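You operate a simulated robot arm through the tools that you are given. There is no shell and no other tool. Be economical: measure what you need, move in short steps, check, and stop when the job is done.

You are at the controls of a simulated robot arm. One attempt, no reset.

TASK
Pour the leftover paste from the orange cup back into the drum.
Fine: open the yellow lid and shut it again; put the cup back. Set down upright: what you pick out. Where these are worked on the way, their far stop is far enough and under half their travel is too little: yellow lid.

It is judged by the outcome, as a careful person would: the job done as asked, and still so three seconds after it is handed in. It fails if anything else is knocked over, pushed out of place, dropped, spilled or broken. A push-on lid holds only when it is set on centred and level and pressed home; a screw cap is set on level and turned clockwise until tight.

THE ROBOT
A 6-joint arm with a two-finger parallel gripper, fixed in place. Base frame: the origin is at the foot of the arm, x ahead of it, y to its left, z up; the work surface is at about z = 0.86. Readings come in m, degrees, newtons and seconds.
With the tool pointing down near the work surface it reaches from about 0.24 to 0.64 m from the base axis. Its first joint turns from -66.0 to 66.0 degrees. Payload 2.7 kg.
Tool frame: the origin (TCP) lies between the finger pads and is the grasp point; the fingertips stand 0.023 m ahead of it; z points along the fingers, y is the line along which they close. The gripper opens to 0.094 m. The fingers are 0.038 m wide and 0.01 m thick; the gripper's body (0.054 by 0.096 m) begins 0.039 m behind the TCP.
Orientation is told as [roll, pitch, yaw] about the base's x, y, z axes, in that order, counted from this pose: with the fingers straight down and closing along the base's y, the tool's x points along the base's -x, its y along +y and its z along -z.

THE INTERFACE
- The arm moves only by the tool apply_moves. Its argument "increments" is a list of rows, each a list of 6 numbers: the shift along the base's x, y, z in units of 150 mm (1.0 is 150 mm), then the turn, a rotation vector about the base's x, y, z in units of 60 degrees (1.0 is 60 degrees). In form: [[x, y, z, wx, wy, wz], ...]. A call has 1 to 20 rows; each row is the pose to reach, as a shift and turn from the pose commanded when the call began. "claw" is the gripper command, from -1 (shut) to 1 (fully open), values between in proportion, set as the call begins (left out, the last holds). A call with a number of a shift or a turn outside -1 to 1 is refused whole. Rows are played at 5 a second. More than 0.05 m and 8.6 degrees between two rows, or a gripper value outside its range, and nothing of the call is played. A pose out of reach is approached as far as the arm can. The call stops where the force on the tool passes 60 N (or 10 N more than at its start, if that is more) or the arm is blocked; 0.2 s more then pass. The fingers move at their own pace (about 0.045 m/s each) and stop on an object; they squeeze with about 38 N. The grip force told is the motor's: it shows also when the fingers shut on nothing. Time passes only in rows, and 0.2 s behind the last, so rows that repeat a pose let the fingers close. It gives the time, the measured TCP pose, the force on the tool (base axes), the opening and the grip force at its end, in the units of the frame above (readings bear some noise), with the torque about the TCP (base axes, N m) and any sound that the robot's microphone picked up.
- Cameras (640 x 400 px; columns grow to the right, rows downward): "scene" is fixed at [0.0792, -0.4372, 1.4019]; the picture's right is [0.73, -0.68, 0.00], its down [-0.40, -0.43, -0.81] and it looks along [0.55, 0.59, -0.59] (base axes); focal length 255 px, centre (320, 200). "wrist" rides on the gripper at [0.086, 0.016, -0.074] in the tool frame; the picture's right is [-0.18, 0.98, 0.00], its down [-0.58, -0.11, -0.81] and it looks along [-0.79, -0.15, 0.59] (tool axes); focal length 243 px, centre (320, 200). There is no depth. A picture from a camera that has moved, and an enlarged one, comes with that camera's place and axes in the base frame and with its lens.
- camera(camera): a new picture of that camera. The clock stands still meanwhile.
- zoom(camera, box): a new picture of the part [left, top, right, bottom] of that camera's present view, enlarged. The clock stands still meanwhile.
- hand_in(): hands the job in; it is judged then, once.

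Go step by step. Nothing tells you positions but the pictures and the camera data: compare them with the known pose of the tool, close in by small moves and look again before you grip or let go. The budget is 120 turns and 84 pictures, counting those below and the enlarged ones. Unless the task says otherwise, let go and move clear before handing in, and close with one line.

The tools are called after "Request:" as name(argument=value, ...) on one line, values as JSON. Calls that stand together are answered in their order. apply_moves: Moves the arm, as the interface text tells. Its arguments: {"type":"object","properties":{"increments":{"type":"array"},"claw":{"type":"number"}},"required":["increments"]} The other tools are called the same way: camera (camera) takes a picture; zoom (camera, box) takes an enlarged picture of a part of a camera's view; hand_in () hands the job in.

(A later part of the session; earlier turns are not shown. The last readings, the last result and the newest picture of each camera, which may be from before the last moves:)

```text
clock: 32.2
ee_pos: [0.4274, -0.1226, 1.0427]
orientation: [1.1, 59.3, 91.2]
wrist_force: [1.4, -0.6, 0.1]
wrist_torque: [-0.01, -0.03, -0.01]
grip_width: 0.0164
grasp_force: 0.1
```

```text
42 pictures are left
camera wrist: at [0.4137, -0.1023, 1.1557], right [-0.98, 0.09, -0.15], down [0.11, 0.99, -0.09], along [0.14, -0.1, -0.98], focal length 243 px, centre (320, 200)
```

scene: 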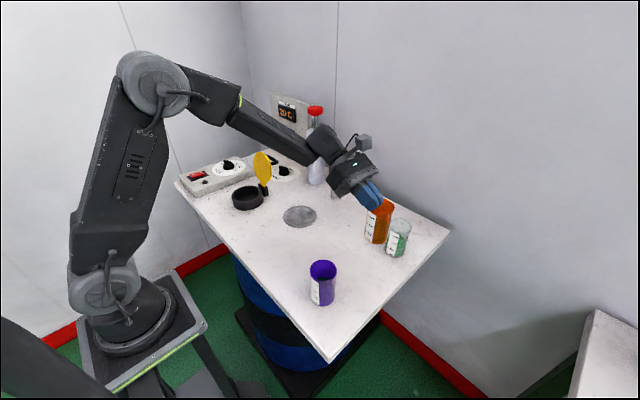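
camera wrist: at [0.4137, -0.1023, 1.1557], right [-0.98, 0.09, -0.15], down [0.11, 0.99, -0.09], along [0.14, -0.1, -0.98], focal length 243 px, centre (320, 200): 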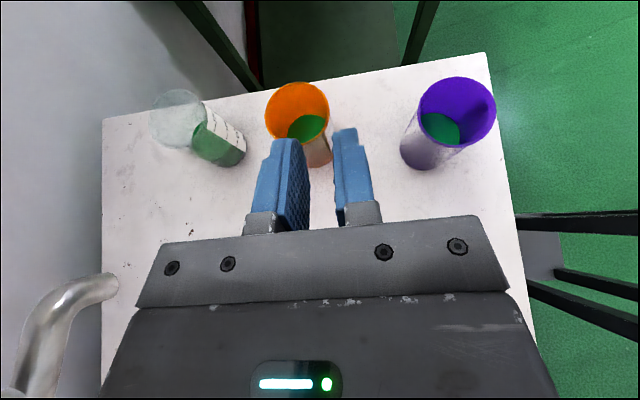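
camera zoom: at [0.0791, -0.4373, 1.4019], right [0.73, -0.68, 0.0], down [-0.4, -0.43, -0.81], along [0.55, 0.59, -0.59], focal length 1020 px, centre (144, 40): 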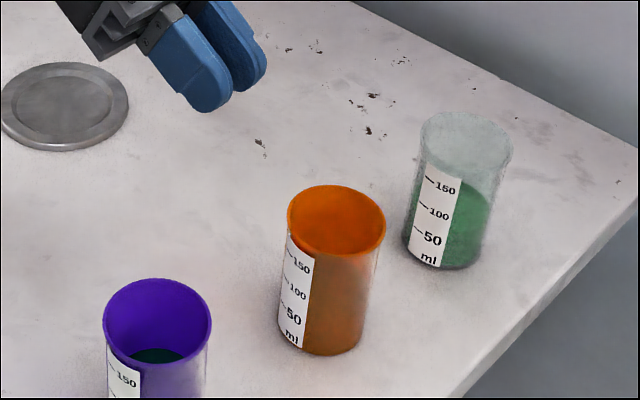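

The cup is upright again close to its original spot, near (0.453, -0.205). The first grip was too close to the fingertips, so I'll reapproach about 1.5 cm deeper.

Request:
apply_moves(increments=[[0.08, 0.07, 0, 0, 0, 0], [0.164, 0.07, -0.1, 0, 0, 0], [0.164, 0.07, -0.26, 0, 0, 0], [0.164, 0.07, -0.418, 0, 0, 0]], claw=1)

Request:
apply_moves(increments=[[0, -0.14, -0.08, 0, 0, 0], [0, -0.28, -0.16, 0, 0, 0], [0, -0.42, -0.245, 0, 0, 0], [0, -0.49, -0.285, 0, 0, 0]])

Request:
camera(camera="wrist")

Request:
zoom(camera="scene", box=[300, 190, 428, 290])

```text
clock: 33.2
ee_pos: [0.4524, -0.1122, 0.9785]
orientation: [1.0, 59.4, 91.2]
wrist_force: [-0.6, 0.6, 0.1]
wrist_torque: [-0.01, 0.02, -0.02]
grip_width: 0.0942
grasp_force: 0.1
```

```text
clock: 34.2
ee_pos: [0.4529, -0.1841, 0.9371]
orientation: [1.1, 59.2, 91.1]
wrist_force: [-0.1, -0.2, 0.4]
wrist_torque: [-0.07, 0.01, -0.02]
grip_width: 0.094
grasp_force: 0.0
```

```text
41 pictures are left
camera wrist: at [0.4382, -0.1644, 1.0506], right [-0.98, 0.09, -0.15], down [0.11, 0.99, -0.09], along [0.14, -0.1, -0.98], focal length 243 px, centre (320, 200)
```

wrist: 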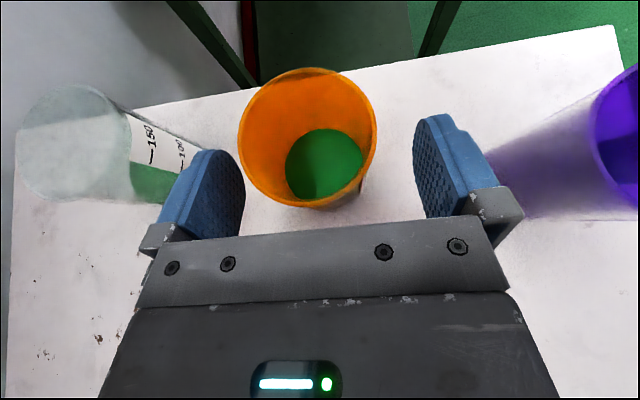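

```text
4.00 times, centred on (364, 240) of scene
camera zoom: at [0.0792, -0.4373, 1.4019], right [0.73, -0.68, 0.0], down [-0.4, -0.43, -0.81], along [0.55, 0.59, -0.59], focal length 1020 px, centre (144, 40)
```

zoom: 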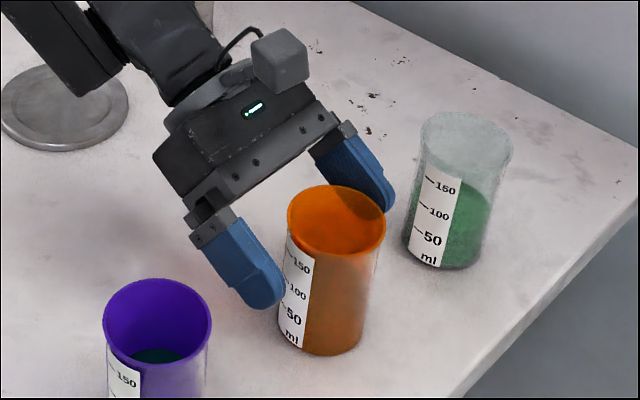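

There's room to go about 14 mm further before the gripper body meets the rim. I'll advance and grip.

Request:
apply_moves(increments=[[0.0, -0.04, -0.01, 0, 0, 0], [0, -0.07, -0.02, 0, 0, 0], [0, -0.093, -0.027, 0, 0, 0]])

Request:
camera(camera="wrist")

```text
clock: 35.0
ee_pos: [0.4521, -0.1981, 0.9333]
orientation: [1.1, 59.4, 91.1]
wrist_force: [-0.5, -0.1, 0.2]
wrist_torque: [-0.03, 0.0, -0.01]
grip_width: 0.0941
grasp_force: 0.0
```

```text
39 pictures are left
camera wrist: at [0.4381, -0.1786, 1.046], right [-0.98, 0.09, -0.15], down [0.11, 0.99, -0.09], along [0.14, -0.1, -0.98], focal length 243 px, centre (320, 200)
```

wrist: 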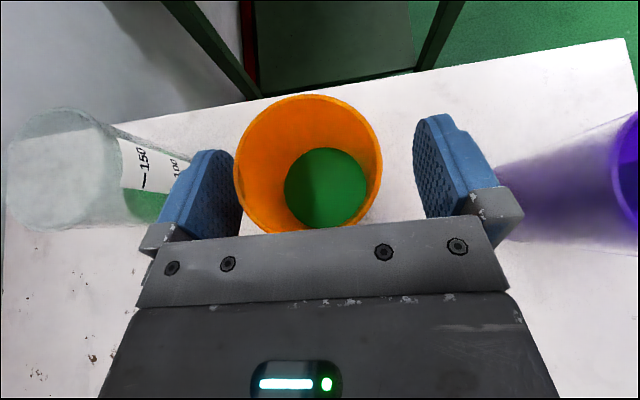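

The cup now sits fully between the pads with no contact on the body. Closing.

Request:
apply_moves(increments=[[0, 0, 0, 0, 0, 0], [0, 0, 0, 0, 0, 0], [0, 0, 0, 0, 0, 0], [0, 0, 0, 0, 0, 0], [0, 0, 0, 0, 0, 0]], claw=-1)

Request:
apply_moves(increments=[[0, 0, 0.03, 0, 0, 0], [0, 0, 0.06, 0, 0, 0], [0, 0, 0.1, 0, 0, 0]])

Request:
camera(camera="wrist")

Request:
zoom(camera="scene", box=[300, 190, 428, 290])

```text
clock: 36.2
ee_pos: [0.4528, -0.1984, 0.9327]
orientation: [1.0, 59.3, 91.1]
wrist_force: [-1.2, 0.9, -0.4]
wrist_torque: [0.0, 0.01, 0.0]
grip_width: 0.0568
grasp_force: 37.9
```

```text
clock: 37.0
ee_pos: [0.4516, -0.1976, 0.947]
orientation: [1.2, 59.4, 91.2]
wrist_force: [-0.5, 0.3, -0.5]
wrist_torque: [0.01, 0.02, 0.0]
grip_width: 0.0569
grasp_force: 38.1
```

```text
38 pictures are left
camera wrist: at [0.4379, -0.1781, 1.0608], right [-0.98, 0.09, -0.15], down [0.11, 0.99, -0.09], along [0.14, -0.1, -0.98], focal length 243 px, centre (320, 200)
```

wrist: 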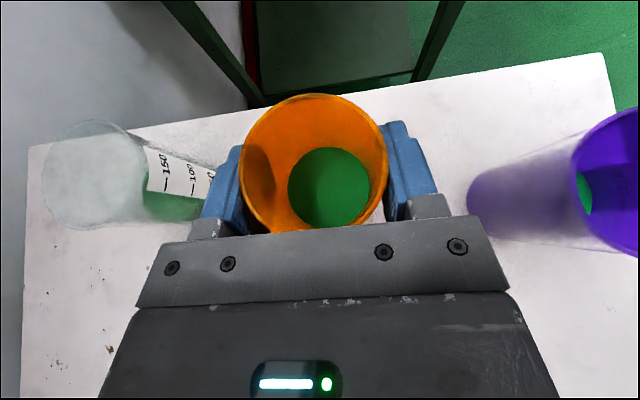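

```text
4.00 times, centred on (364, 240) of scene
camera zoom: at [0.0792, -0.4373, 1.4019], right [0.73, -0.68, 0.0], down [-0.4, -0.43, -0.81], along [0.55, 0.59, -0.59], focal length 1020 px, centre (144, 40)
```

zoom: 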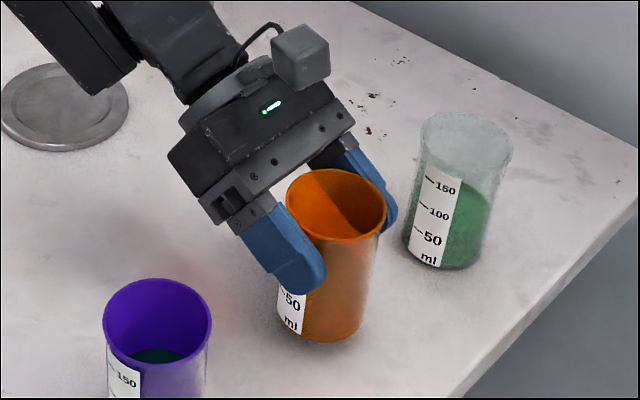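

The cup lifted 1.4 cm without slipping. I'll continue the lift slowly and check again.

Request:
apply_moves(increments=[[0, 0, 0.06, 0, 0, 0], [0, 0, 0.12, 0, 0, 0], [0, 0, 0.18, 0, 0, 0], [0, 0, 0.24, 0, 0, 0], [0, 0, 0.3, 0, 0, 0], [0, 0, 0.36, 0, 0, 0]])

Request:
camera(camera="wrist")

```text
clock: 38.4
ee_pos: [0.4527, -0.1973, 1.0018]
orientation: [1.0, 59.4, 91.1]
wrist_force: [-0.1, -0.5, 0.0]
wrist_torque: [0.0, 0.01, 0.02]
grip_width: 0.0567
grasp_force: 38.6
```

```text
36 pictures are left
camera wrist: at [0.4388, -0.1773, 1.1147], right [-0.98, 0.09, -0.15], down [0.11, 0.99, -0.09], along [0.14, -0.1, -0.98], focal length 243 px, centre (320, 200)
```

wrist: 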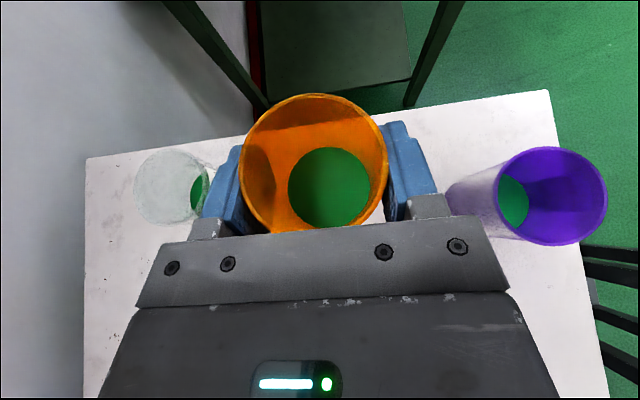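

The grip is solid. I'll raise the cup further and start the level transfer toward the neck, gradually turning the tool.

Request:
apply_moves(increments=[[0, 0, 0.15, 0, 0, 0], [0, 0, 0.3, 0, 0, 0], [0, 0, 0.45, 0, 0, 0], [0, 0, 0.6, 0, 0, 0]])

Request:
apply_moves(increments=[[0, 0.16, 0, 0, 0, 0.1], [0, 0.33, 0, 0, 0, 0.2], [0, 0.5, 0, 0, 0, 0.3], [0, 0.66, 0, 0, 0, 0.41], [0, 0.83, 0, 0, 0, 0.52], [0, 0.97, 0, 0, 0, 0.625]])

Request:
camera(camera="scene")

```text
clock: 39.4
ee_pos: [0.4524, -0.1988, 1.0919]
orientation: [1.1, 59.2, 91.2]
wrist_force: [-0.5, -0.5, -0.7]
wrist_torque: [-0.01, 0.0, 0.0]
grip_width: 0.0568
grasp_force: 38.1
```

```text
clock: 40.8
ee_pos: [0.453, -0.0509, 1.0917]
orientation: [1.1, 59.4, 128.7]
wrist_force: [-0.1, -0.3, -1.2]
wrist_torque: [0.01, -0.01, 0.01]
grip_width: 0.0566
grasp_force: 38.3
```

```text
35 pictures are left
```

scene: 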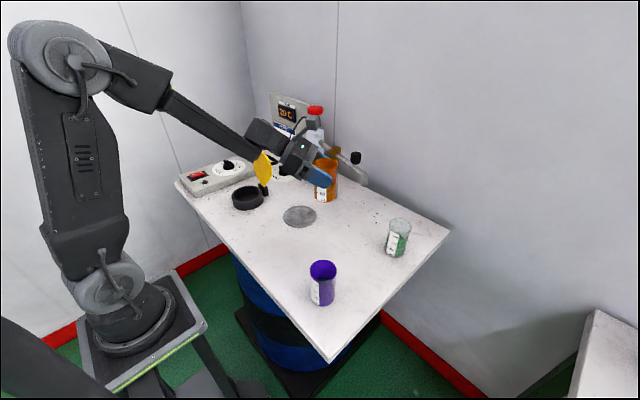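

The transfer is going well with the cup level. I'll continue toward the neck.

Request:
apply_moves(increments=[[-0.055, 0.15, 0, 0, 0, 0.1], [-0.11, 0.3, 0, 0, 0, 0.2], [-0.165, 0.45, 0, 0, 0, 0.3], [-0.22, 0.6, 0, 0, 0, 0.41], [-0.275, 0.77, 0, 0, 0, 0.52], [-0.333, 0.933, 0, 0, 0, 0.625]])

Request:
camera(camera="scene")

```text
clock: 42.2
ee_pos: [0.4029, 0.0887, 1.0928]
orientation: [1.2, 59.3, 166.3]
wrist_force: [0.4, 0.0, -2.0]
wrist_torque: [0.01, 0.0, 0.0]
grip_width: 0.0568
grasp_force: 38.1
```

```text
34 pictures are left
```

scene: 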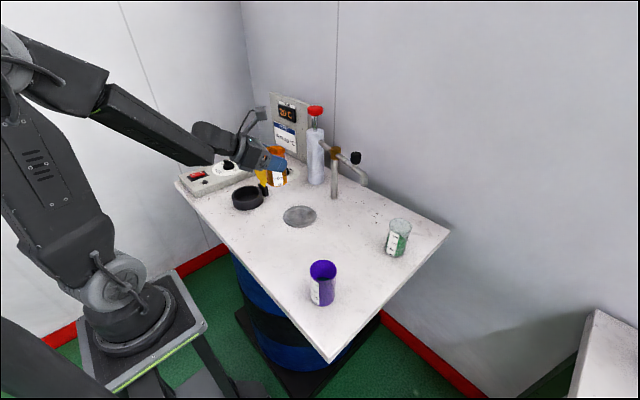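

I'm approaching the neck, whose centre is about (0.393, 0.272). Next I'll position the cup above it at safe height and pitch the tool up 20°, which tips the cup only slightly backward.

Request:
apply_moves(increments=[[-0.05, 0.2, 0, 0, 0, 0], [-0.1, 0.4, 0, 0, 0, 0], [-0.12, 0.6, 0, 0, 0, 0], [-0.12, 0.8, 0, 0, 0, 0], [-0.12, 1, 0, 0, 0, 0]])

Request:
apply_moves(increments=[[0, 0.1, 0, -0.027, -0.108, 0], [0, 0.2, 0, -0.054, -0.216, 0], [0, 0.31, 0, -0.081, -0.323, 0]])

Request:
zoom(camera="scene", box=[160, 90, 352, 210])

Request:
camera(camera="wrist")

```text
clock: 43.4
ee_pos: [0.3842, 0.2375, 1.0917]
orientation: [1.2, 59.3, 166.0]
wrist_force: [-0.5, -0.5, -1.3]
wrist_torque: [0.02, -0.02, 0.0]
grip_width: 0.0569
grasp_force: 37.7
```

```text
clock: 44.2
ee_pos: [0.3837, 0.2826, 1.0921]
orientation: [1.5, 79.4, 166.4]
wrist_force: [-0.4, 0.1, -1.3]
wrist_torque: [0.0, 0.04, -0.03]
grip_width: 0.0568
grasp_force: 37.7
```

```text
3.33 times, centred on (256, 150) of scene
camera zoom: at [0.0792, -0.4372, 1.4019], right [0.73, -0.68, 0.0], down [-0.4, -0.43, -0.81], along [0.55, 0.59, -0.59], focal length 850 px, centre (533, 367)
```

zoom: 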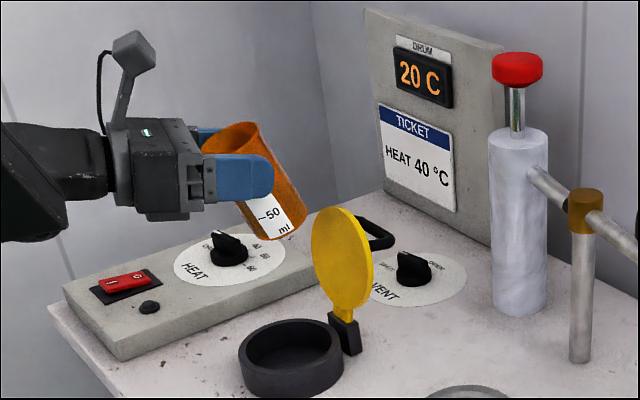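

```text
32 pictures are left
camera wrist: at [0.3255, 0.2836, 1.1917], right [-0.29, -0.94, -0.18], down [-0.84, 0.34, -0.42], along [0.46, 0.03, -0.89], focal length 243 px, centre (320, 200)
```

wrist: 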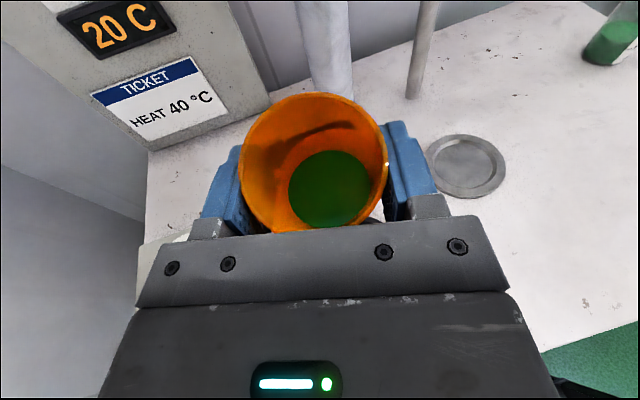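

The cup is above the neck and leaning 20° back. I'll roll 60° about the tool axis so the mouth tips toward -y, keeping the lip over the neck and lowering slightly.

Request:
apply_moves(increments=[[0.003, 0.01, -0.03, 0.119, -0.029, -0.023], [0.006, 0.02, -0.06, 0.239, -0.058, -0.046], [0.01, 0.03, -0.09, 0.358, -0.087, -0.069], [0.013, 0.04, -0.13, 0.477, -0.115, -0.092], [0.016, 0.05, -0.17, 0.597, -0.144, -0.115], [0.02, 0.06, -0.2, 0.716, -0.173, -0.138], [0.024, 0.065, -0.24, 0.836, -0.202, -0.161], [0.027, 0.067, -0.27, 0.955, -0.231, -0.184]])

Request:
zoom(camera="scene", box=[160, 90, 352, 210])

Request:
camera(camera="wrist")

```text
clock: 46.0
ee_pos: [0.3886, 0.2942, 1.0508]
orientation: [-76.3, 29.3, 82.5]
wrist_force: [0.0, 0.1, -2.5]
wrist_torque: [-0.03, 0.01, -0.02]
grip_width: 0.0568
grasp_force: 37.7
```

```text
3.33 times, centred on (256, 150) of scene
camera zoom: at [0.0792, -0.4372, 1.4019], right [0.73, -0.68, 0.0], down [-0.4, -0.43, -0.81], along [0.55, 0.59, -0.59], focal length 850 px, centre (533, 367)
```

zoom: 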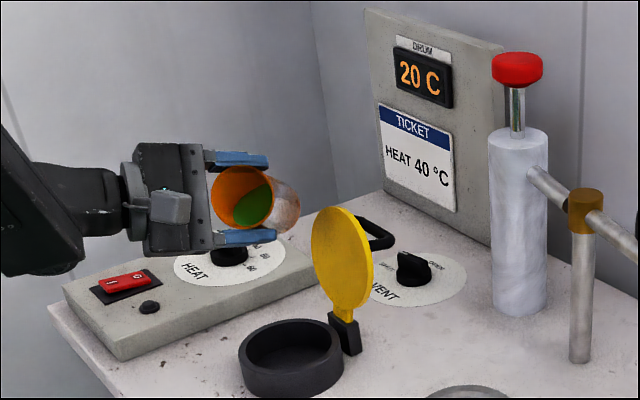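

```text
30 pictures are left
camera wrist: at [0.3041, 0.2304, 1.0953], right [-0.27, -0.27, -0.92], down [-0.67, 0.75, -0.03], along [0.69, 0.61, -0.38], focal length 243 px, centre (320, 200)
```

wrist: 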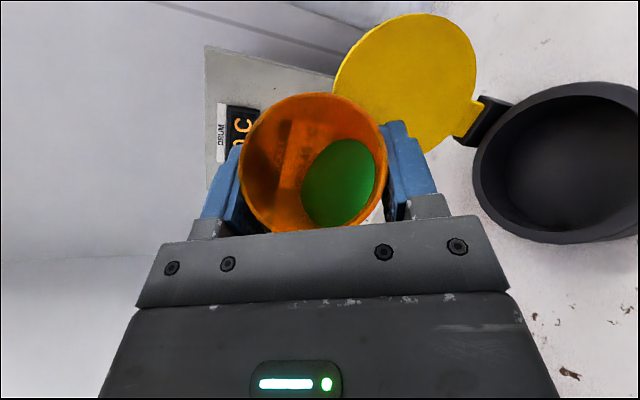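

The mouth is over the neck, about 1 cm short in x. I'll roll another 60° slowly, shifting +x a bit and lowering slightly.

Request:
apply_moves(increments=[[0.02, 0, -0.01, 0.0796, -0.019, -0.015], [0.04, 0, -0.02, 0.159, -0.0385, -0.031], [0.055, 0, -0.03, 0.239, -0.058, -0.046], [0.055, 0, -0.04, 0.318, -0.077, -0.061], [0.055, 0, -0.05, 0.398, -0.096, -0.077], [0.055, 0, -0.06, 0.4775, -0.1155, -0.092], [0.055, 0, -0.07, 0.557, -0.135, -0.107], [0.055, 0, -0.08, 0.637, -0.154, -0.123], [0.055, 0, -0.09, 0.716, -0.173, -0.138], [0.055, 0, -0.1, 0.796, -0.1925, -0.153], [0.055, 0, -0.11, 0.875, -0.212, -0.169], [0.055, 0, -0.12, 0.955, -0.231, -0.184]])

Request:
zoom(camera="scene", box=[160, 90, 352, 210])

Request:
camera(camera="wrist")

```text
clock: 48.6
ee_pos: [0.3969, 0.2951, 1.0318]
orientation: [-76.4, -29.5, 70.4]
wrist_force: [0.3, -0.8, -1.4]
wrist_torque: [0.0, 0.02, 0.02]
grip_width: 0.0564
grasp_force: 37.7
```

```text
3.33 times, centred on (256, 150) of scene
camera zoom: at [0.0792, -0.4372, 1.4019], right [0.73, -0.68, 0.0], down [-0.4, -0.43, -0.81], along [0.55, 0.59, -0.59], focal length 850 px, centre (533, 367)
```

zoom: 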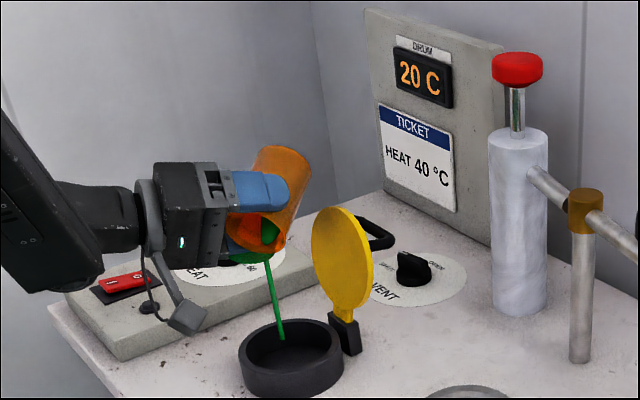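

```text
28 pictures are left
camera wrist: at [0.3005, 0.2478, 0.9924], right [-0.01, 0.67, -0.74], down [-0.59, 0.59, 0.54], along [0.8, 0.44, 0.39], focal length 243 px, centre (320, 200)
```

wrist: 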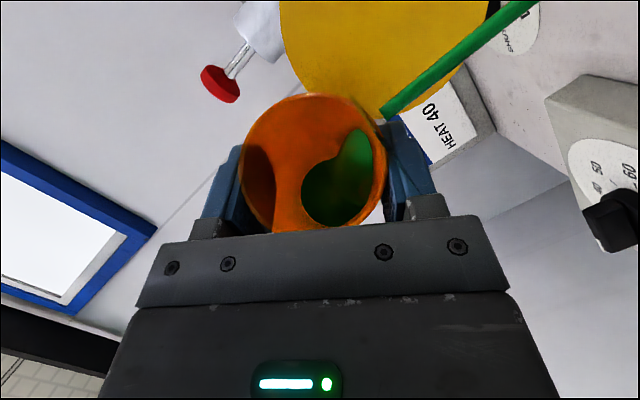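

A green stream is falling into the neck. I'll roll another 30° and hold to let it drain.

Request:
apply_moves(increments=[[0, 0, 0, 0.06, -0.0145, -0.0115], [0, 0, 0, 0.12, -0.029, -0.023], [0, -0.01, 0, 0.18, -0.0435, -0.0345], [0.01, -0.02, 0, 0.24, -0.058, -0.046], [0.02, -0.03, 0, 0.3, -0.0725, -0.0575], [0.02, -0.03, 0, 0.36, -0.087, -0.069], [0.02, -0.03, 0, 0.42, -0.1015, -0.0805], [0.02, -0.03, 0, 0.4775, -0.1155, -0.092], [0.02, -0.03, 0, 0.4775, -0.1155, -0.092], [0.02, -0.03, 0, 0.4775, -0.1155, -0.092], [0.02, -0.03, 0, 0.4775, -0.1155, -0.092], [0.02, -0.03, 0, 0.4775, -0.1155, -0.092]])

Request:
zoom(camera="scene", box=[160, 90, 352, 210])

Request:
camera(camera="wrist")

```text
clock: 51.2
ee_pos: [0.3983, 0.2889, 1.0331]
orientation: [-68.2, -58.3, 58.8]
wrist_force: [-0.4, -0.2, -0.7]
wrist_torque: [-0.02, 0.01, 0.01]
grip_width: 0.0561
grasp_force: 37.9
```

```text
3.33 times, centred on (256, 150) of scene
camera zoom: at [0.0792, -0.4372, 1.4019], right [0.73, -0.68, 0.0], down [-0.4, -0.43, -0.81], along [0.55, 0.59, -0.59], focal length 850 px, centre (533, 367)
```

zoom: 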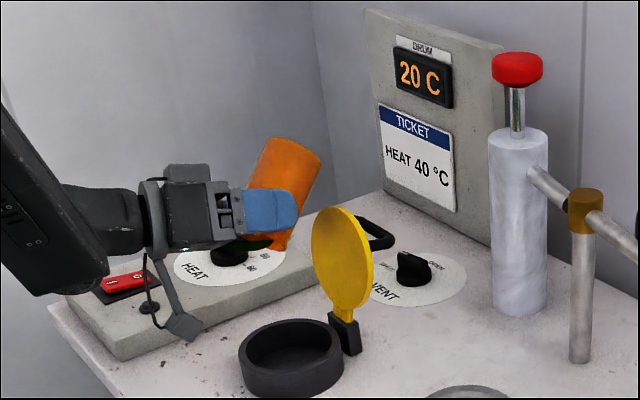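

```text
26 pictures are left
camera wrist: at [0.3065, 0.2806, 0.9669], right [0.14, 0.94, -0.32], down [-0.62, 0.34, 0.71], along [0.77, 0.1, 0.63], focal length 243 px, centre (320, 200)
```

wrist: 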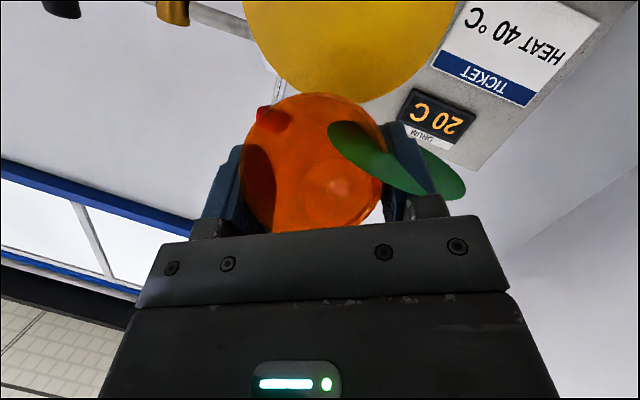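

The stream has nearly ended, and a small remnant may still be at the mouth. I'll tilt the last 25° and hold longer.

Request:
apply_moves(increments=[[0, 0, 0, 0.08, -0.019, -0.015], [0, 0, 0, 0.16, -0.0385, -0.031], [0, -0.01, 0, 0.24, -0.058, -0.046], [0, -0.02, 0, 0.32, -0.077, -0.061], [0, -0.03, 0, 0.4, -0.0965, -0.077], [0, -0.03, 0, 0.4, -0.0965, -0.077], [0, -0.03, 0, 0.4, -0.0965, -0.077], [0, -0.03, 0, 0.4, -0.0965, -0.077], [0, -0.03, 0, 0.4, -0.0965, -0.077], [0, -0.03, 0, 0.4, -0.0965, -0.077], [0, -0.03, 0, 0.4, -0.0965, -0.077], [0, -0.03, 0, 0.4, -0.0965, -0.077], [0, -0.03, 0, 0.4, -0.0965, -0.077], [0, -0.03, 0, 0.4, -0.0965, -0.077], [0, -0.03, 0, 0.4, -0.0965, -0.077], [0, -0.03, 0, 0.4, -0.0965, -0.077]])

Request:
zoom(camera="scene", box=[200, 130, 296, 210])

Request:
camera(camera="wrist")

```text
clock: 54.6
ee_pos: [0.3992, 0.2844, 1.0334]
orientation: [-23.5, -78.4, 11.8]
wrist_force: [0.5, 0.3, -0.2]
wrist_torque: [-0.03, 0.02, -0.01]
grip_width: 0.0562
grasp_force: 38.6
```

```text
5.00 times, centred on (248, 170) of scene
camera zoom: at [0.0792, -0.4372, 1.4019], right [0.73, -0.68, 0.0], down [-0.4, -0.43, -0.81], along [0.55, 0.59, -0.59], focal length 1276 px, centre (680, 350)
```

zoom: 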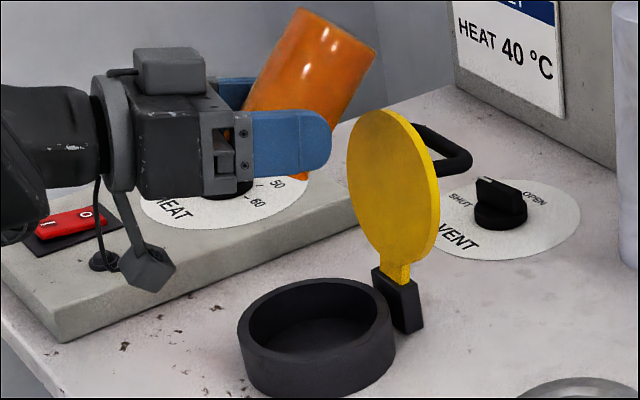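

```text
24 pictures are left
camera wrist: at [0.3148, 0.3128, 0.9621], right [0.23, 0.97, 0.1], down [-0.68, 0.08, 0.73], along [0.7, -0.23, 0.68], focal length 243 px, centre (320, 200)
```

wrist: 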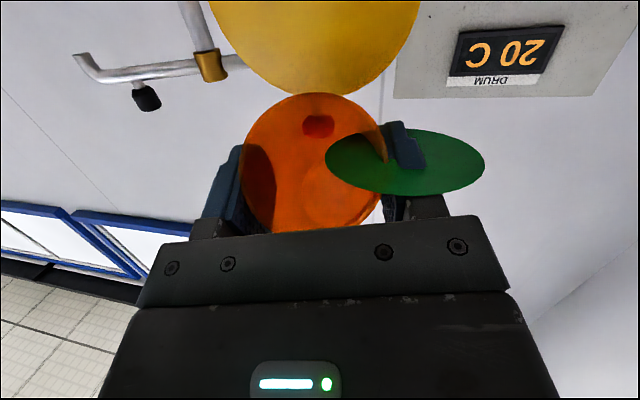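

No stream is visible and the cup's inside looks empty. I'll hold 3 more seconds and compare.

Request:
apply_moves(increments=[[0, 0, 0, 0, 0, 0], [0, 0, 0, 0, 0, 0], [0, 0, 0, 0, 0, 0], [0, 0, 0, 0, 0, 0], [0, 0, 0, 0, 0, 0], [0, 0, 0, 0, 0, 0], [0, 0, 0, 0, 0, 0], [0, 0, 0, 0, 0, 0], [0, 0, 0, 0, 0, 0], [0, 0, 0, 0, 0, 0], [0, 0, 0, 0, 0, 0], [0, 0, 0, 0, 0, 0], [0, 0, 0, 0, 0, 0], [0, 0, 0, 0, 0, 0], [0, 0, 0, 0, 0, 0]])

Request:
camera(camera="wrist")

```text
clock: 57.8
ee_pos: [0.4009, 0.2847, 1.0326]
orientation: [-23.4, -78.4, 11.8]
wrist_force: [0.6, -0.2, -0.6]
wrist_torque: [0.05, 0.0, 0.0]
grip_width: 0.0562
grasp_force: 38.0
```

```text
23 pictures are left
camera wrist: at [0.3148, 0.3128, 0.9621], right [0.23, 0.97, 0.1], down [-0.68, 0.08, 0.73], along [0.7, -0.23, 0.68], focal length 243 px, centre (320, 200)
```

wrist: 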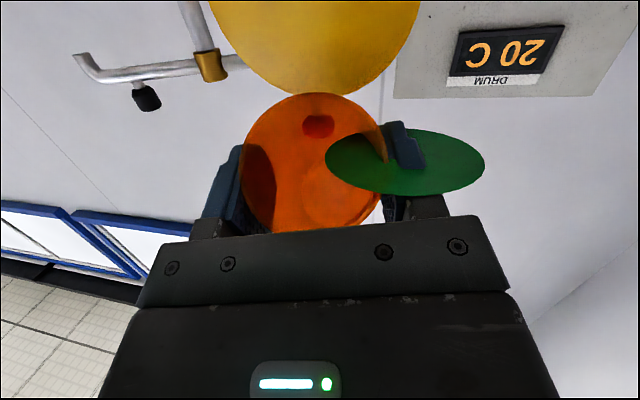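

Nothing has changed, so the pour is complete. I'll roll back upright over the neck, rising as I go.

Request:
apply_moves(increments=[[0, 0.01, 0, -0.119, 0.029, 0.023], [0, 0.02, 0, -0.239, 0.058, 0.046], [0, 0.03, 0, -0.358, 0.087, 0.069], [0, 0.04, 0, -0.477, 0.115, 0.092], [0, 0.05, 0, -0.597, 0.144, 0.115], [0, 0.05, 0, -0.716, 0.173, 0.138], [0, 0.05, 0, -0.836, 0.202, 0.161], [0, 0.05, 0, -0.955, 0.231, 0.184]])

Request:
apply_moves(increments=[[0, 0, 0.03, -0.119, 0.029, 0.023], [0, 0, 0.06, -0.239, 0.058, 0.046], [0, 0, 0.09, -0.358, 0.087, 0.069], [0, 0, 0.12, -0.477, 0.115, 0.092], [0, 0, 0.16, -0.597, 0.144, 0.115], [0, 0, 0.2, -0.716, 0.173, 0.138], [0, 0, 0.24, -0.836, 0.202, 0.161], [-0.02, 0, 0.28, -0.955, 0.231, 0.184]])

Request:
apply_moves(increments=[[-0.02, 0, 0.03, -0.119, 0.029, 0.023], [-0.04, 0, 0.06, -0.239, 0.058, 0.046], [-0.06, 0, 0.09, -0.358, 0.087, 0.069], [-0.07, 0, 0.12, -0.477, 0.115, 0.092], [-0.07, 0, 0.15, -0.597, 0.144, 0.115], [-0.07, 0, 0.18, -0.716, 0.173, 0.138], [-0.07, 0, 0.2, -0.836, 0.202, 0.161], [-0.07, 0, 0.2, -0.877, 0.212, 0.169]])

Request:
camera(camera="wrist")

Request:
zoom(camera="scene", box=[160, 90, 352, 210])

```text
clock: 59.6
ee_pos: [0.3992, 0.293, 1.0339]
orientation: [-76.9, -24.6, 71.5]
wrist_force: [0.7, -0.4, 0.2]
wrist_torque: [0.02, -0.02, -0.03]
grip_width: 0.0559
grasp_force: 37.1
```

```text
clock: 61.4
ee_pos: [0.3964, 0.2922, 1.0756]
orientation: [-75.6, 34.4, 83.8]
wrist_force: [-0.4, 0.2, -0.1]
wrist_torque: [0.02, 0.0, -0.01]
grip_width: 0.0563
grasp_force: 38.0
```

```text
clock: 63.2
ee_pos: [0.385, 0.2918, 1.1054]
orientation: [1.9, 79.3, 166.9]
wrist_force: [-0.3, -0.8, 0.6]
wrist_torque: [0.04, 0.0, 0.0]
grip_width: 0.056
grasp_force: 37.5
```

```text
22 pictures are left
camera wrist: at [0.3274, 0.2927, 1.2048], right [-0.29, -0.94, -0.17], down [-0.84, 0.34, -0.42], along [0.46, 0.03, -0.89], focal length 243 px, centre (320, 200)
```

wrist: 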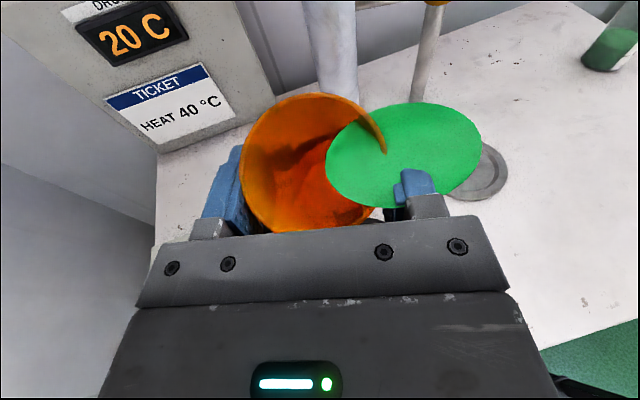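

```text
3.33 times, centred on (256, 150) of scene
camera zoom: at [0.0792, -0.4372, 1.4019], right [0.73, -0.68, 0.0], down [-0.4, -0.43, -0.81], along [0.55, 0.59, -0.59], focal length 850 px, centre (533, 367)
```

zoom: 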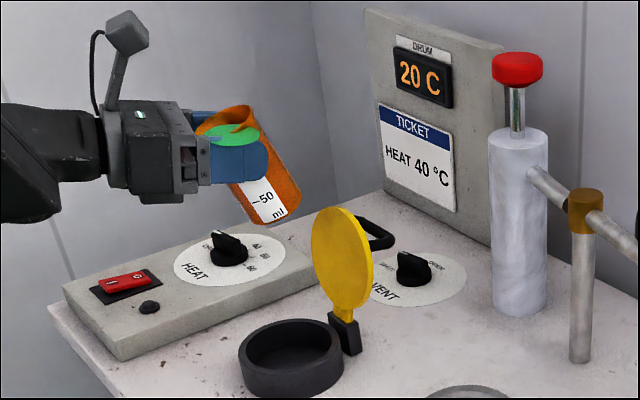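

The cup's interior is empty; the green disc appears to be a surface marker stuck at the rim. I'll pitch back level and retrace the path to the cup's place.

Request:
apply_moves(increments=[[0, -0.15, 0, 0.02, 0.08, 0], [0, -0.32, 0, 0.04, 0.16, 0], [0, -0.5, 0, 0.06, 0.24, 0], [0, -0.75, -0.05, 0.081, 0.323, 0], [0, -1, -0.09, 0.081, 0.323, 0]])

Request:
apply_moves(increments=[[0.07, -0.15, 0, 0, 0, -0.1], [0.15, -0.3, 0, 0, 0, -0.2], [0.22, -0.46, 0, 0, 0, -0.3], [0.3, -0.62, 0, 0, 0, -0.41], [0.38, -0.78, 0, 0, 0, -0.52], [0.453, -0.947, 0, 0, 0, -0.625]])

Request:
apply_moves(increments=[[0, -0.16, 0, 0, 0, -0.1], [0, -0.33, 0, 0, 0, -0.2], [0, -0.5, 0, 0, 0, -0.3], [0, -0.66, 0, 0, 0, -0.41], [0, -0.83, 0, 0, 0, -0.52], [0, -1, 0, 0, 0, -0.625]])

Request:
camera(camera="scene")

```text
clock: 64.4
ee_pos: [0.3861, 0.1424, 1.0917]
orientation: [1.2, 59.3, 166.0]
wrist_force: [0.7, -0.4, -0.5]
wrist_torque: [0.01, 0.01, 0.02]
grip_width: 0.0561
grasp_force: 38.5
```

```text
clock: 65.8
ee_pos: [0.4544, -0.0012, 1.0924]
orientation: [1.1, 59.4, 128.4]
wrist_force: [-0.1, 0.8, -0.6]
wrist_torque: [-0.01, 0.02, 0.01]
grip_width: 0.056
grasp_force: 37.8
```

```text
clock: 67.2
ee_pos: [0.4525, -0.15, 1.0909]
orientation: [1.1, 59.3, 91.0]
wrist_force: [0.2, 0.9, -0.6]
wrist_torque: [0.0, -0.04, -0.01]
grip_width: 0.0562
grasp_force: 37.9
```

```text
20 pictures are left
```

scene: 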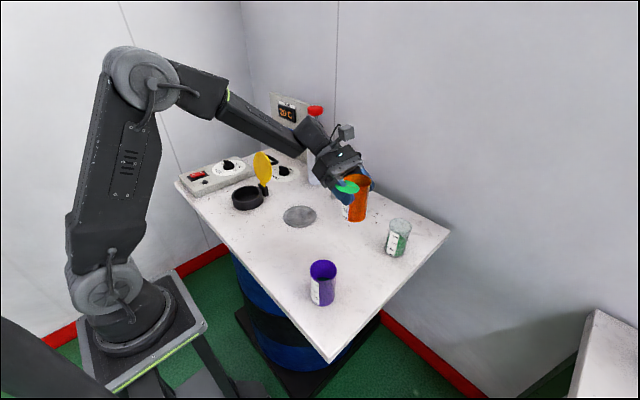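

The cup is level at height. I'll move over its original spot and lower it to just above the table.

Request:
apply_moves(increments=[[0.02, -0.15, 0, 0, 0, 0], [0.02, -0.293, 0, 0, 0, 0], [0.02, -0.293, -0.2, 0, 0, 0], [0.02, -0.293, -0.4, 0, 0, 0], [0.02, -0.293, -0.6, 0, 0, 0], [0.02, -0.293, -0.75, 0, 0, 0], [0.02, -0.293, -0.88, 0, 0, 0], [0.02, -0.293, -0.95, 0, 0, 0]])

Request:
zoom(camera="scene", box=[300, 190, 428, 290])

```text
clock: 69.0
ee_pos: [0.4576, -0.1936, 0.948]
orientation: [1.1, 59.4, 91.1]
wrist_force: [-0.5, 0.3, -0.5]
wrist_torque: [-0.01, 0.01, 0.01]
grip_width: 0.0559
grasp_force: 38.7
```

```text
4.00 times, centred on (364, 240) of scene
camera zoom: at [0.0792, -0.4373, 1.4019], right [0.73, -0.68, 0.0], down [-0.4, -0.43, -0.81], along [0.55, 0.59, -0.59], focal length 1020 px, centre (144, 40)
```

zoom: 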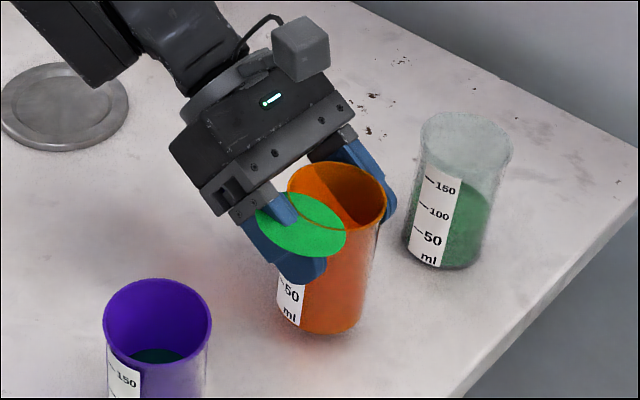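

About 12 mm or more remain. I'll lower in fine steps, reading the force.

Request:
apply_moves(increments=[[0, 0, -0.02, 0, 0, 0], [0, 0, -0.04, 0, 0, 0], [0, 0, -0.06, 0, 0, 0], [0, 0, -0.075, 0, 0, 0], [0, 0, -0.075, 0, 0, 0]])

Request:
apply_moves(increments=[[0, 0, -0.007, 0, 0, 0], [0, 0, -0.014, 0, 0, 0], [0, 0, -0.014, 0, 0, 0]])

Request:
zoom(camera="scene", box=[300, 190, 428, 290])

```text
clock: 70.2
ee_pos: [0.4572, -0.1935, 0.938]
orientation: [1.1, 59.4, 91.0]
wrist_force: [-0.3, 0.3, -0.5]
wrist_torque: [-0.01, -0.01, -0.02]
grip_width: 0.0562
grasp_force: 38.6
```

```text
clock: 71.0
ee_pos: [0.4587, -0.193, 0.9364]
orientation: [1.1, 59.4, 91.2]
wrist_force: [-0.5, 1.2, 0.0]
wrist_torque: [0.0, -0.02, 0.03]
grip_width: 0.0561
grasp_force: 37.9
```

```text
4.00 times, centred on (364, 240) of scene
camera zoom: at [0.0792, -0.4373, 1.4019], right [0.73, -0.68, 0.0], down [-0.4, -0.43, -0.81], along [0.55, 0.59, -0.59], focal length 1020 px, centre (144, 40)
```

zoom: 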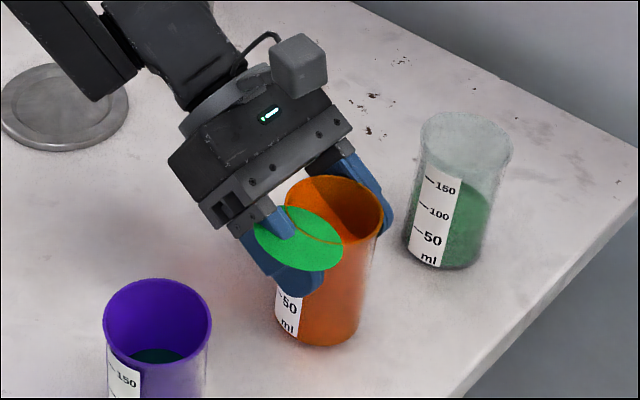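

Almost down. I'll continue in 1.5 mm steps.

Request:
apply_moves(increments=[[0, 0, -0.01, 0, 0, 0], [0, 0, -0.01, 0, 0, 0]])

Request:
apply_moves(increments=[[0, 0, -0.01, 0, 0, 0], [0, 0, -0.01, 0, 0, 0]])

Request:
apply_moves(increments=[[0, 0, -0.01, 0, 0, 0], [0, 0, -0.01, 0, 0, 0]])

```text
clock: 71.6
ee_pos: [0.4571, -0.1933, 0.9351]
orientation: [1.0, 59.4, 91.1]
wrist_force: [-0.2, 0.0, 0.3]
wrist_torque: [0.02, 0.02, 0.02]
grip_width: 0.0561
grasp_force: 37.6
```

```text
clock: 72.2
ee_pos: [0.458, -0.1935, 0.9326]
orientation: [1.0, 59.4, 91.0]
wrist_force: [-0.6, 0.5, 2.1]
wrist_torque: [0.04, -0.02, 0.01]
grip_width: 0.0562
grasp_force: 37.9
```

```text
clock: 72.8
ee_pos: [0.4582, -0.194, 0.933]
orientation: [0.8, 59.5, 90.8]
wrist_force: [-4.2, 1.4, 14.6]
wrist_torque: [0.21, -0.13, 0.05]
grip_width: 0.056
grasp_force: 38.0
```

There's firm contact with the table. I'll ease off 1.5 mm, open and check before withdrawing.

Request:
apply_moves(increments=[[0, 0, 0.01, 0, 0, 0], [0, 0, 0.01, 0, 0, 0]])

Request:
apply_moves(increments=[[0, 0, 0, 0, 0, 0], [0, 0, 0, 0, 0, 0], [0, 0, 0, 0, 0, 0]], claw=1)

Request:
camera(camera="wrist")

```text
clock: 73.4
ee_pos: [0.457, -0.1933, 0.9342]
orientation: [0.9, 59.5, 91.0]
wrist_force: [3.3, -0.5, 9.4]
wrist_torque: [-0.05, -0.48, -0.03]
grip_width: 0.0561
grasp_force: 37.9
```

```text
clock: 74.2
ee_pos: [0.4579, -0.1926, 0.9334]
orientation: [1.2, 59.4, 91.1]
wrist_force: [-0.6, -0.1, 1.1]
wrist_torque: [0.03, -0.01, 0.01]
grip_width: 0.0938
grasp_force: 0.1
```

```text
17 pictures are left
camera wrist: at [0.4431, -0.1732, 1.0457], right [-0.98, 0.09, -0.15], down [0.11, 0.99, -0.09], along [0.14, -0.1, -0.98], focal length 243 px, centre (320, 200)
```

wrist: 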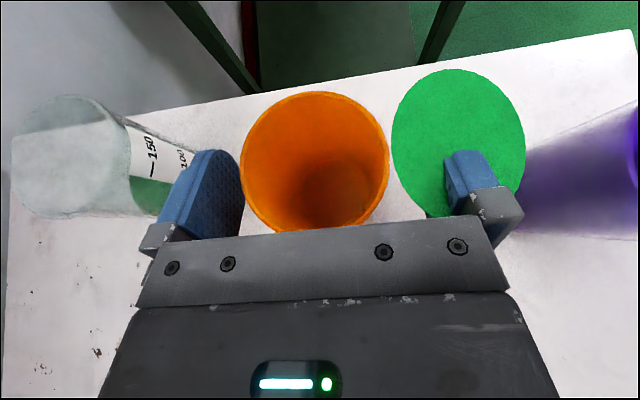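

The cup stands upright, empty and free. A green patch of paste seems to have stuck to one finger, and there's none on the table. I'll withdraw along the tool axis and check.

Request:
apply_moves(increments=[[0, 0.09, 0.03, 0, 0, 0], [0, 0.25, 0.12, 0, 0, 0], [0, 0.45, 0.24, 0, 0, 0], [0, 0.65, 0.36, 0, 0, 0], [0, 0.8, 0.55, 0, 0, 0], [0, 0.9, 0.8, 0, 0, 0]])

Request:
zoom(camera="scene", box=[280, 160, 440, 290])

Request:
zoom(camera="scene", box=[180, 130, 308, 230])

```text
clock: 75.6
ee_pos: [0.4589, -0.0587, 1.0527]
orientation: [1.1, 59.3, 91.1]
wrist_force: [0.0, 0.5, -0.2]
wrist_torque: [0.0, -0.01, -0.01]
grip_width: 0.0936
grasp_force: 0.1
```

```text
3.08 times, centred on (360, 225) of scene
camera zoom: at [0.0792, -0.4372, 1.4019], right [0.73, -0.68, 0.0], down [-0.4, -0.43, -0.81], along [0.55, 0.59, -0.59], focal length 785 px, centre (197, 123)
```

zoom: 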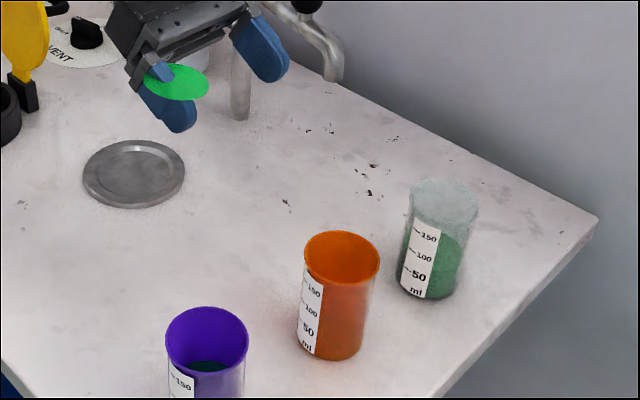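

```text
4.00 times, centred on (244, 180) of scene
camera zoom: at [0.0792, -0.4372, 1.4019], right [0.73, -0.68, 0.0], down [-0.4, -0.43, -0.81], along [0.55, 0.59, -0.59], focal length 1020 px, centre (624, 280)
```

zoom: 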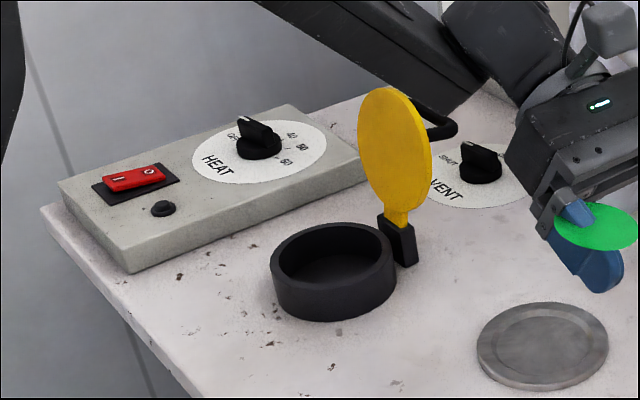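

The cups are fine and the neck area is clean. To shut the lid, I'll return the tool to vertical and move above the handle at safe height.

Request:
apply_moves(increments=[[0.03, 0.06, 0.06, 0.125, 0, 0], [0.07, 0.15, 0.12, 0.25, 0, 0], [0.1, 0.27, 0.18, 0.375, 0, 0], [0.14, 0.4, 0.24, 0.5, 0, 0], [0.18, 0.55, 0.3, 0.625, 0, 0], [0.22, 0.7, 0.36, 0.75, 0, 0], [0.27, 0.85, 0.4, 0.875, 0, 0], [0.33, 1, 0.4, 1, 0, 0]], claw=-0.4)

Request:
apply_moves(increments=[[0.01, 0.25, 0, 0, 0, 0], [0.01, 0.5, 0, 0, 0, 0], [0.015, 0.75, 0, 0, 0, 0], [0.015, 1, 0, 0, 0, 0]])

Request:
apply_moves(increments=[[0, 0.2, -0.1, 0, 0, 0]])

Request:
camera(camera="wrist")

Request:
zoom(camera="scene", box=[190, 100, 350, 200])

```text
clock: 77.4
ee_pos: [0.5066, 0.0924, 1.1134]
orientation: [0.2, -0.7, 90.7]
wrist_force: [0.1, 0.8, -0.2]
wrist_torque: [-0.03, 0.01, -0.02]
grip_width: 0.0283
grasp_force: 0.0
```

```text
clock: 78.4
ee_pos: [0.5086, 0.2414, 1.1131]
orientation: [0.2, -0.6, 90.5]
wrist_force: [0.1, -0.5, -0.6]
wrist_torque: [-0.04, 0.02, 0.01]
grip_width: 0.0285
grasp_force: 0.1
```

```text
clock: 78.8
ee_pos: [0.5081, 0.2712, 1.0988]
orientation: [0.1, -0.5, 90.5]
wrist_force: [0.1, 0.4, 0.5]
wrist_torque: [-0.01, 0.01, 0.01]
grip_width: 0.0281
grasp_force: 0.1
```

```text
14 pictures are left
camera wrist: at [0.4941, 0.1843, 1.1727], right [-0.98, 0.17, 0.0], down [0.11, 0.57, 0.81], along [0.14, 0.8, -0.58], focal length 243 px, centre (320, 200)
```

wrist: 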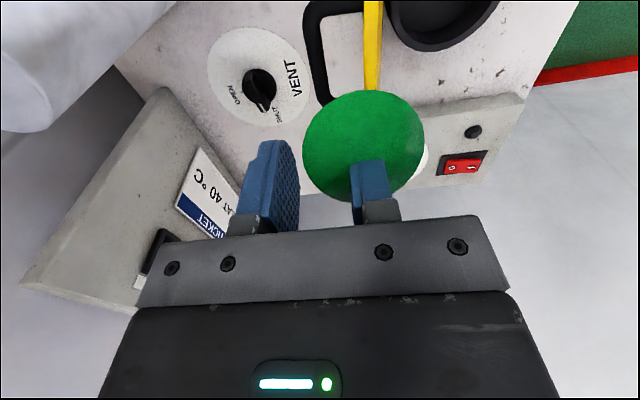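

```text
4.00 times, centred on (270, 150) of scene
camera zoom: at [0.0791, -0.4373, 1.4019], right [0.73, -0.68, 0.0], down [-0.4, -0.43, -0.81], along [0.55, 0.59, -0.59], focal length 1020 px, centre (520, 400)
```

zoom: 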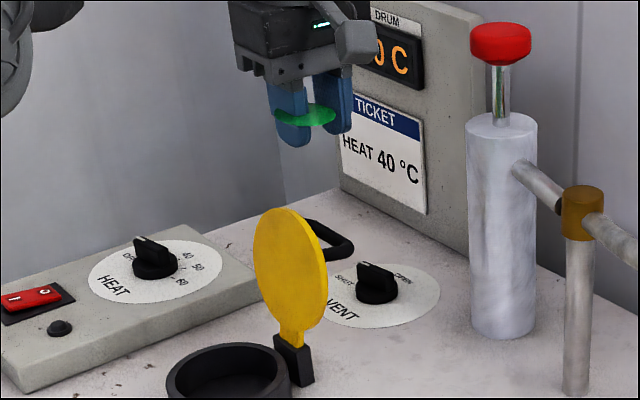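

The handle is where I left it. I'll descend with the fingers narrowed to the width that fitted before, and check just above the bar.

Request:
apply_moves(increments=[[0.016, 0, -0.15, 0, 0, 0], [0.016, 0, -0.3, 0, 0, 0], [0.016, 0, -0.48, 0, 0, 0]], claw=-0.5)

Request:
zoom(camera="scene", box=[225, 120, 305, 180])

```text
clock: 79.6
ee_pos: [0.5101, 0.2713, 1.0253]
orientation: [0.2, -0.6, 90.5]
wrist_force: [0.7, 0.1, -0.4]
wrist_torque: [0.01, 0.0, 0.01]
grip_width: 0.0235
grasp_force: 0.0
```

```text
6.67 times, centred on (265, 150) of scene
camera zoom: at [0.0792, -0.4372, 1.4019], right [0.73, -0.68, 0.0], down [-0.4, -0.43, -0.81], along [0.55, 0.59, -0.59], focal length 1701 px, centre (687, 533)
```

zoom: 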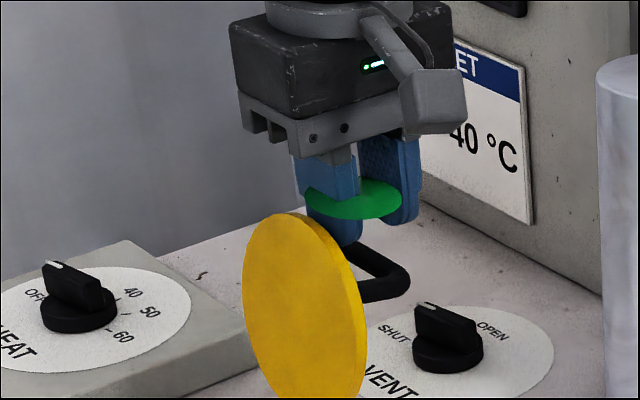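

Alignment looks good. I'll lower around the bar and close.

Request:
apply_moves(increments=[[0, 0, -0.07, 0, 0, 0], [0, 0, -0.14, 0, 0, 0], [0, 0, -0.24, 0, 0, 0]])

Request:
apply_moves(increments=[[0, 0, 0, 0, 0, 0], [0, 0, 0, 0, 0, 0], [0, 0, 0, 0, 0, 0]], claw=-1)

Request:
zoom(camera="scene", box=[225, 120, 305, 180])

```text
clock: 80.4
ee_pos: [0.5114, 0.2717, 0.9873]
orientation: [0.1, -0.6, 90.5]
wrist_force: [0.6, 0.6, 0.6]
wrist_torque: [-0.03, 0.02, -0.03]
grip_width: 0.0236
grasp_force: 0.0
```

```text
clock: 81.2
ee_pos: [0.5105, 0.2716, 0.9898]
orientation: [0.2, -0.8, 90.3]
wrist_force: [-1.0, 2.2, -2.0]
wrist_torque: [-0.05, 0.04, -1.89]
grip_width: 0.0119
grasp_force: 45.1
```

```text
6.67 times, centred on (265, 150) of scene
camera zoom: at [0.0792, -0.4372, 1.402], right [0.73, -0.68, 0.0], down [-0.4, -0.43, -0.81], along [0.55, 0.59, -0.59], focal length 1701 px, centre (687, 533)
```

zoom: 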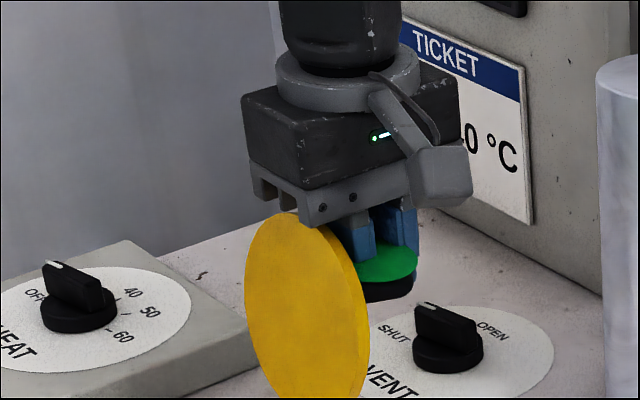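

The bar is gripped. I'll close along the reverse arc, tool vertical, letting the bar pivot in the pads, down to about half-way first.

Request:
apply_moves(increments=[[-0.035, 0, 0.018, 0, 0, 0], [-0.071, 0, 0.035, 0, 0, 0], [-0.107, 0, 0.053, 0, 0, 0], [-0.144, 0, 0.067, 0, 0, 0], [-0.185, 0, 0.08, 0, 0, 0], [-0.227, 0, 0.091, 0, 0, 0], [-0.27, 0, 0.099, 0, 0, 0], [-0.313, 0, 0.104, 0, 0, 0], [-0.356, 0, 0.106, 0, 0, 0], [-0.399, 0, 0.106, 0, 0, 0], [-0.442, 0, 0.103, 0, 0, 0], [-0.485, 0, 0.097, 0, 0, 0]])

Request:
zoom(camera="scene", box=[190, 120, 318, 220])

```text
clock: 83.8
ee_pos: [0.4388, 0.2717, 1.0047]
orientation: [0.2, -0.6, 90.5]
wrist_force: [2.2, -5.6, -1.7]
wrist_torque: [0.97, -0.2, -1.72]
grip_width: 0.0121
grasp_force: 45.1
```

```text
4.00 times, centred on (254, 170) of scene
camera zoom: at [0.0792, -0.4374, 1.4019], right [0.73, -0.68, 0.0], down [-0.4, -0.43, -0.81], along [0.55, 0.59, -0.59], focal length 1020 px, centre (584, 320)
```

zoom: 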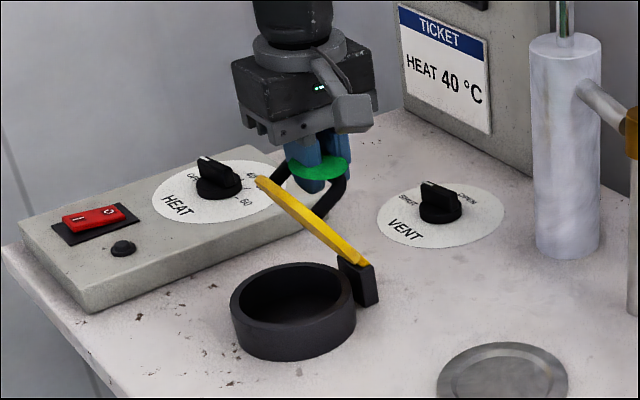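

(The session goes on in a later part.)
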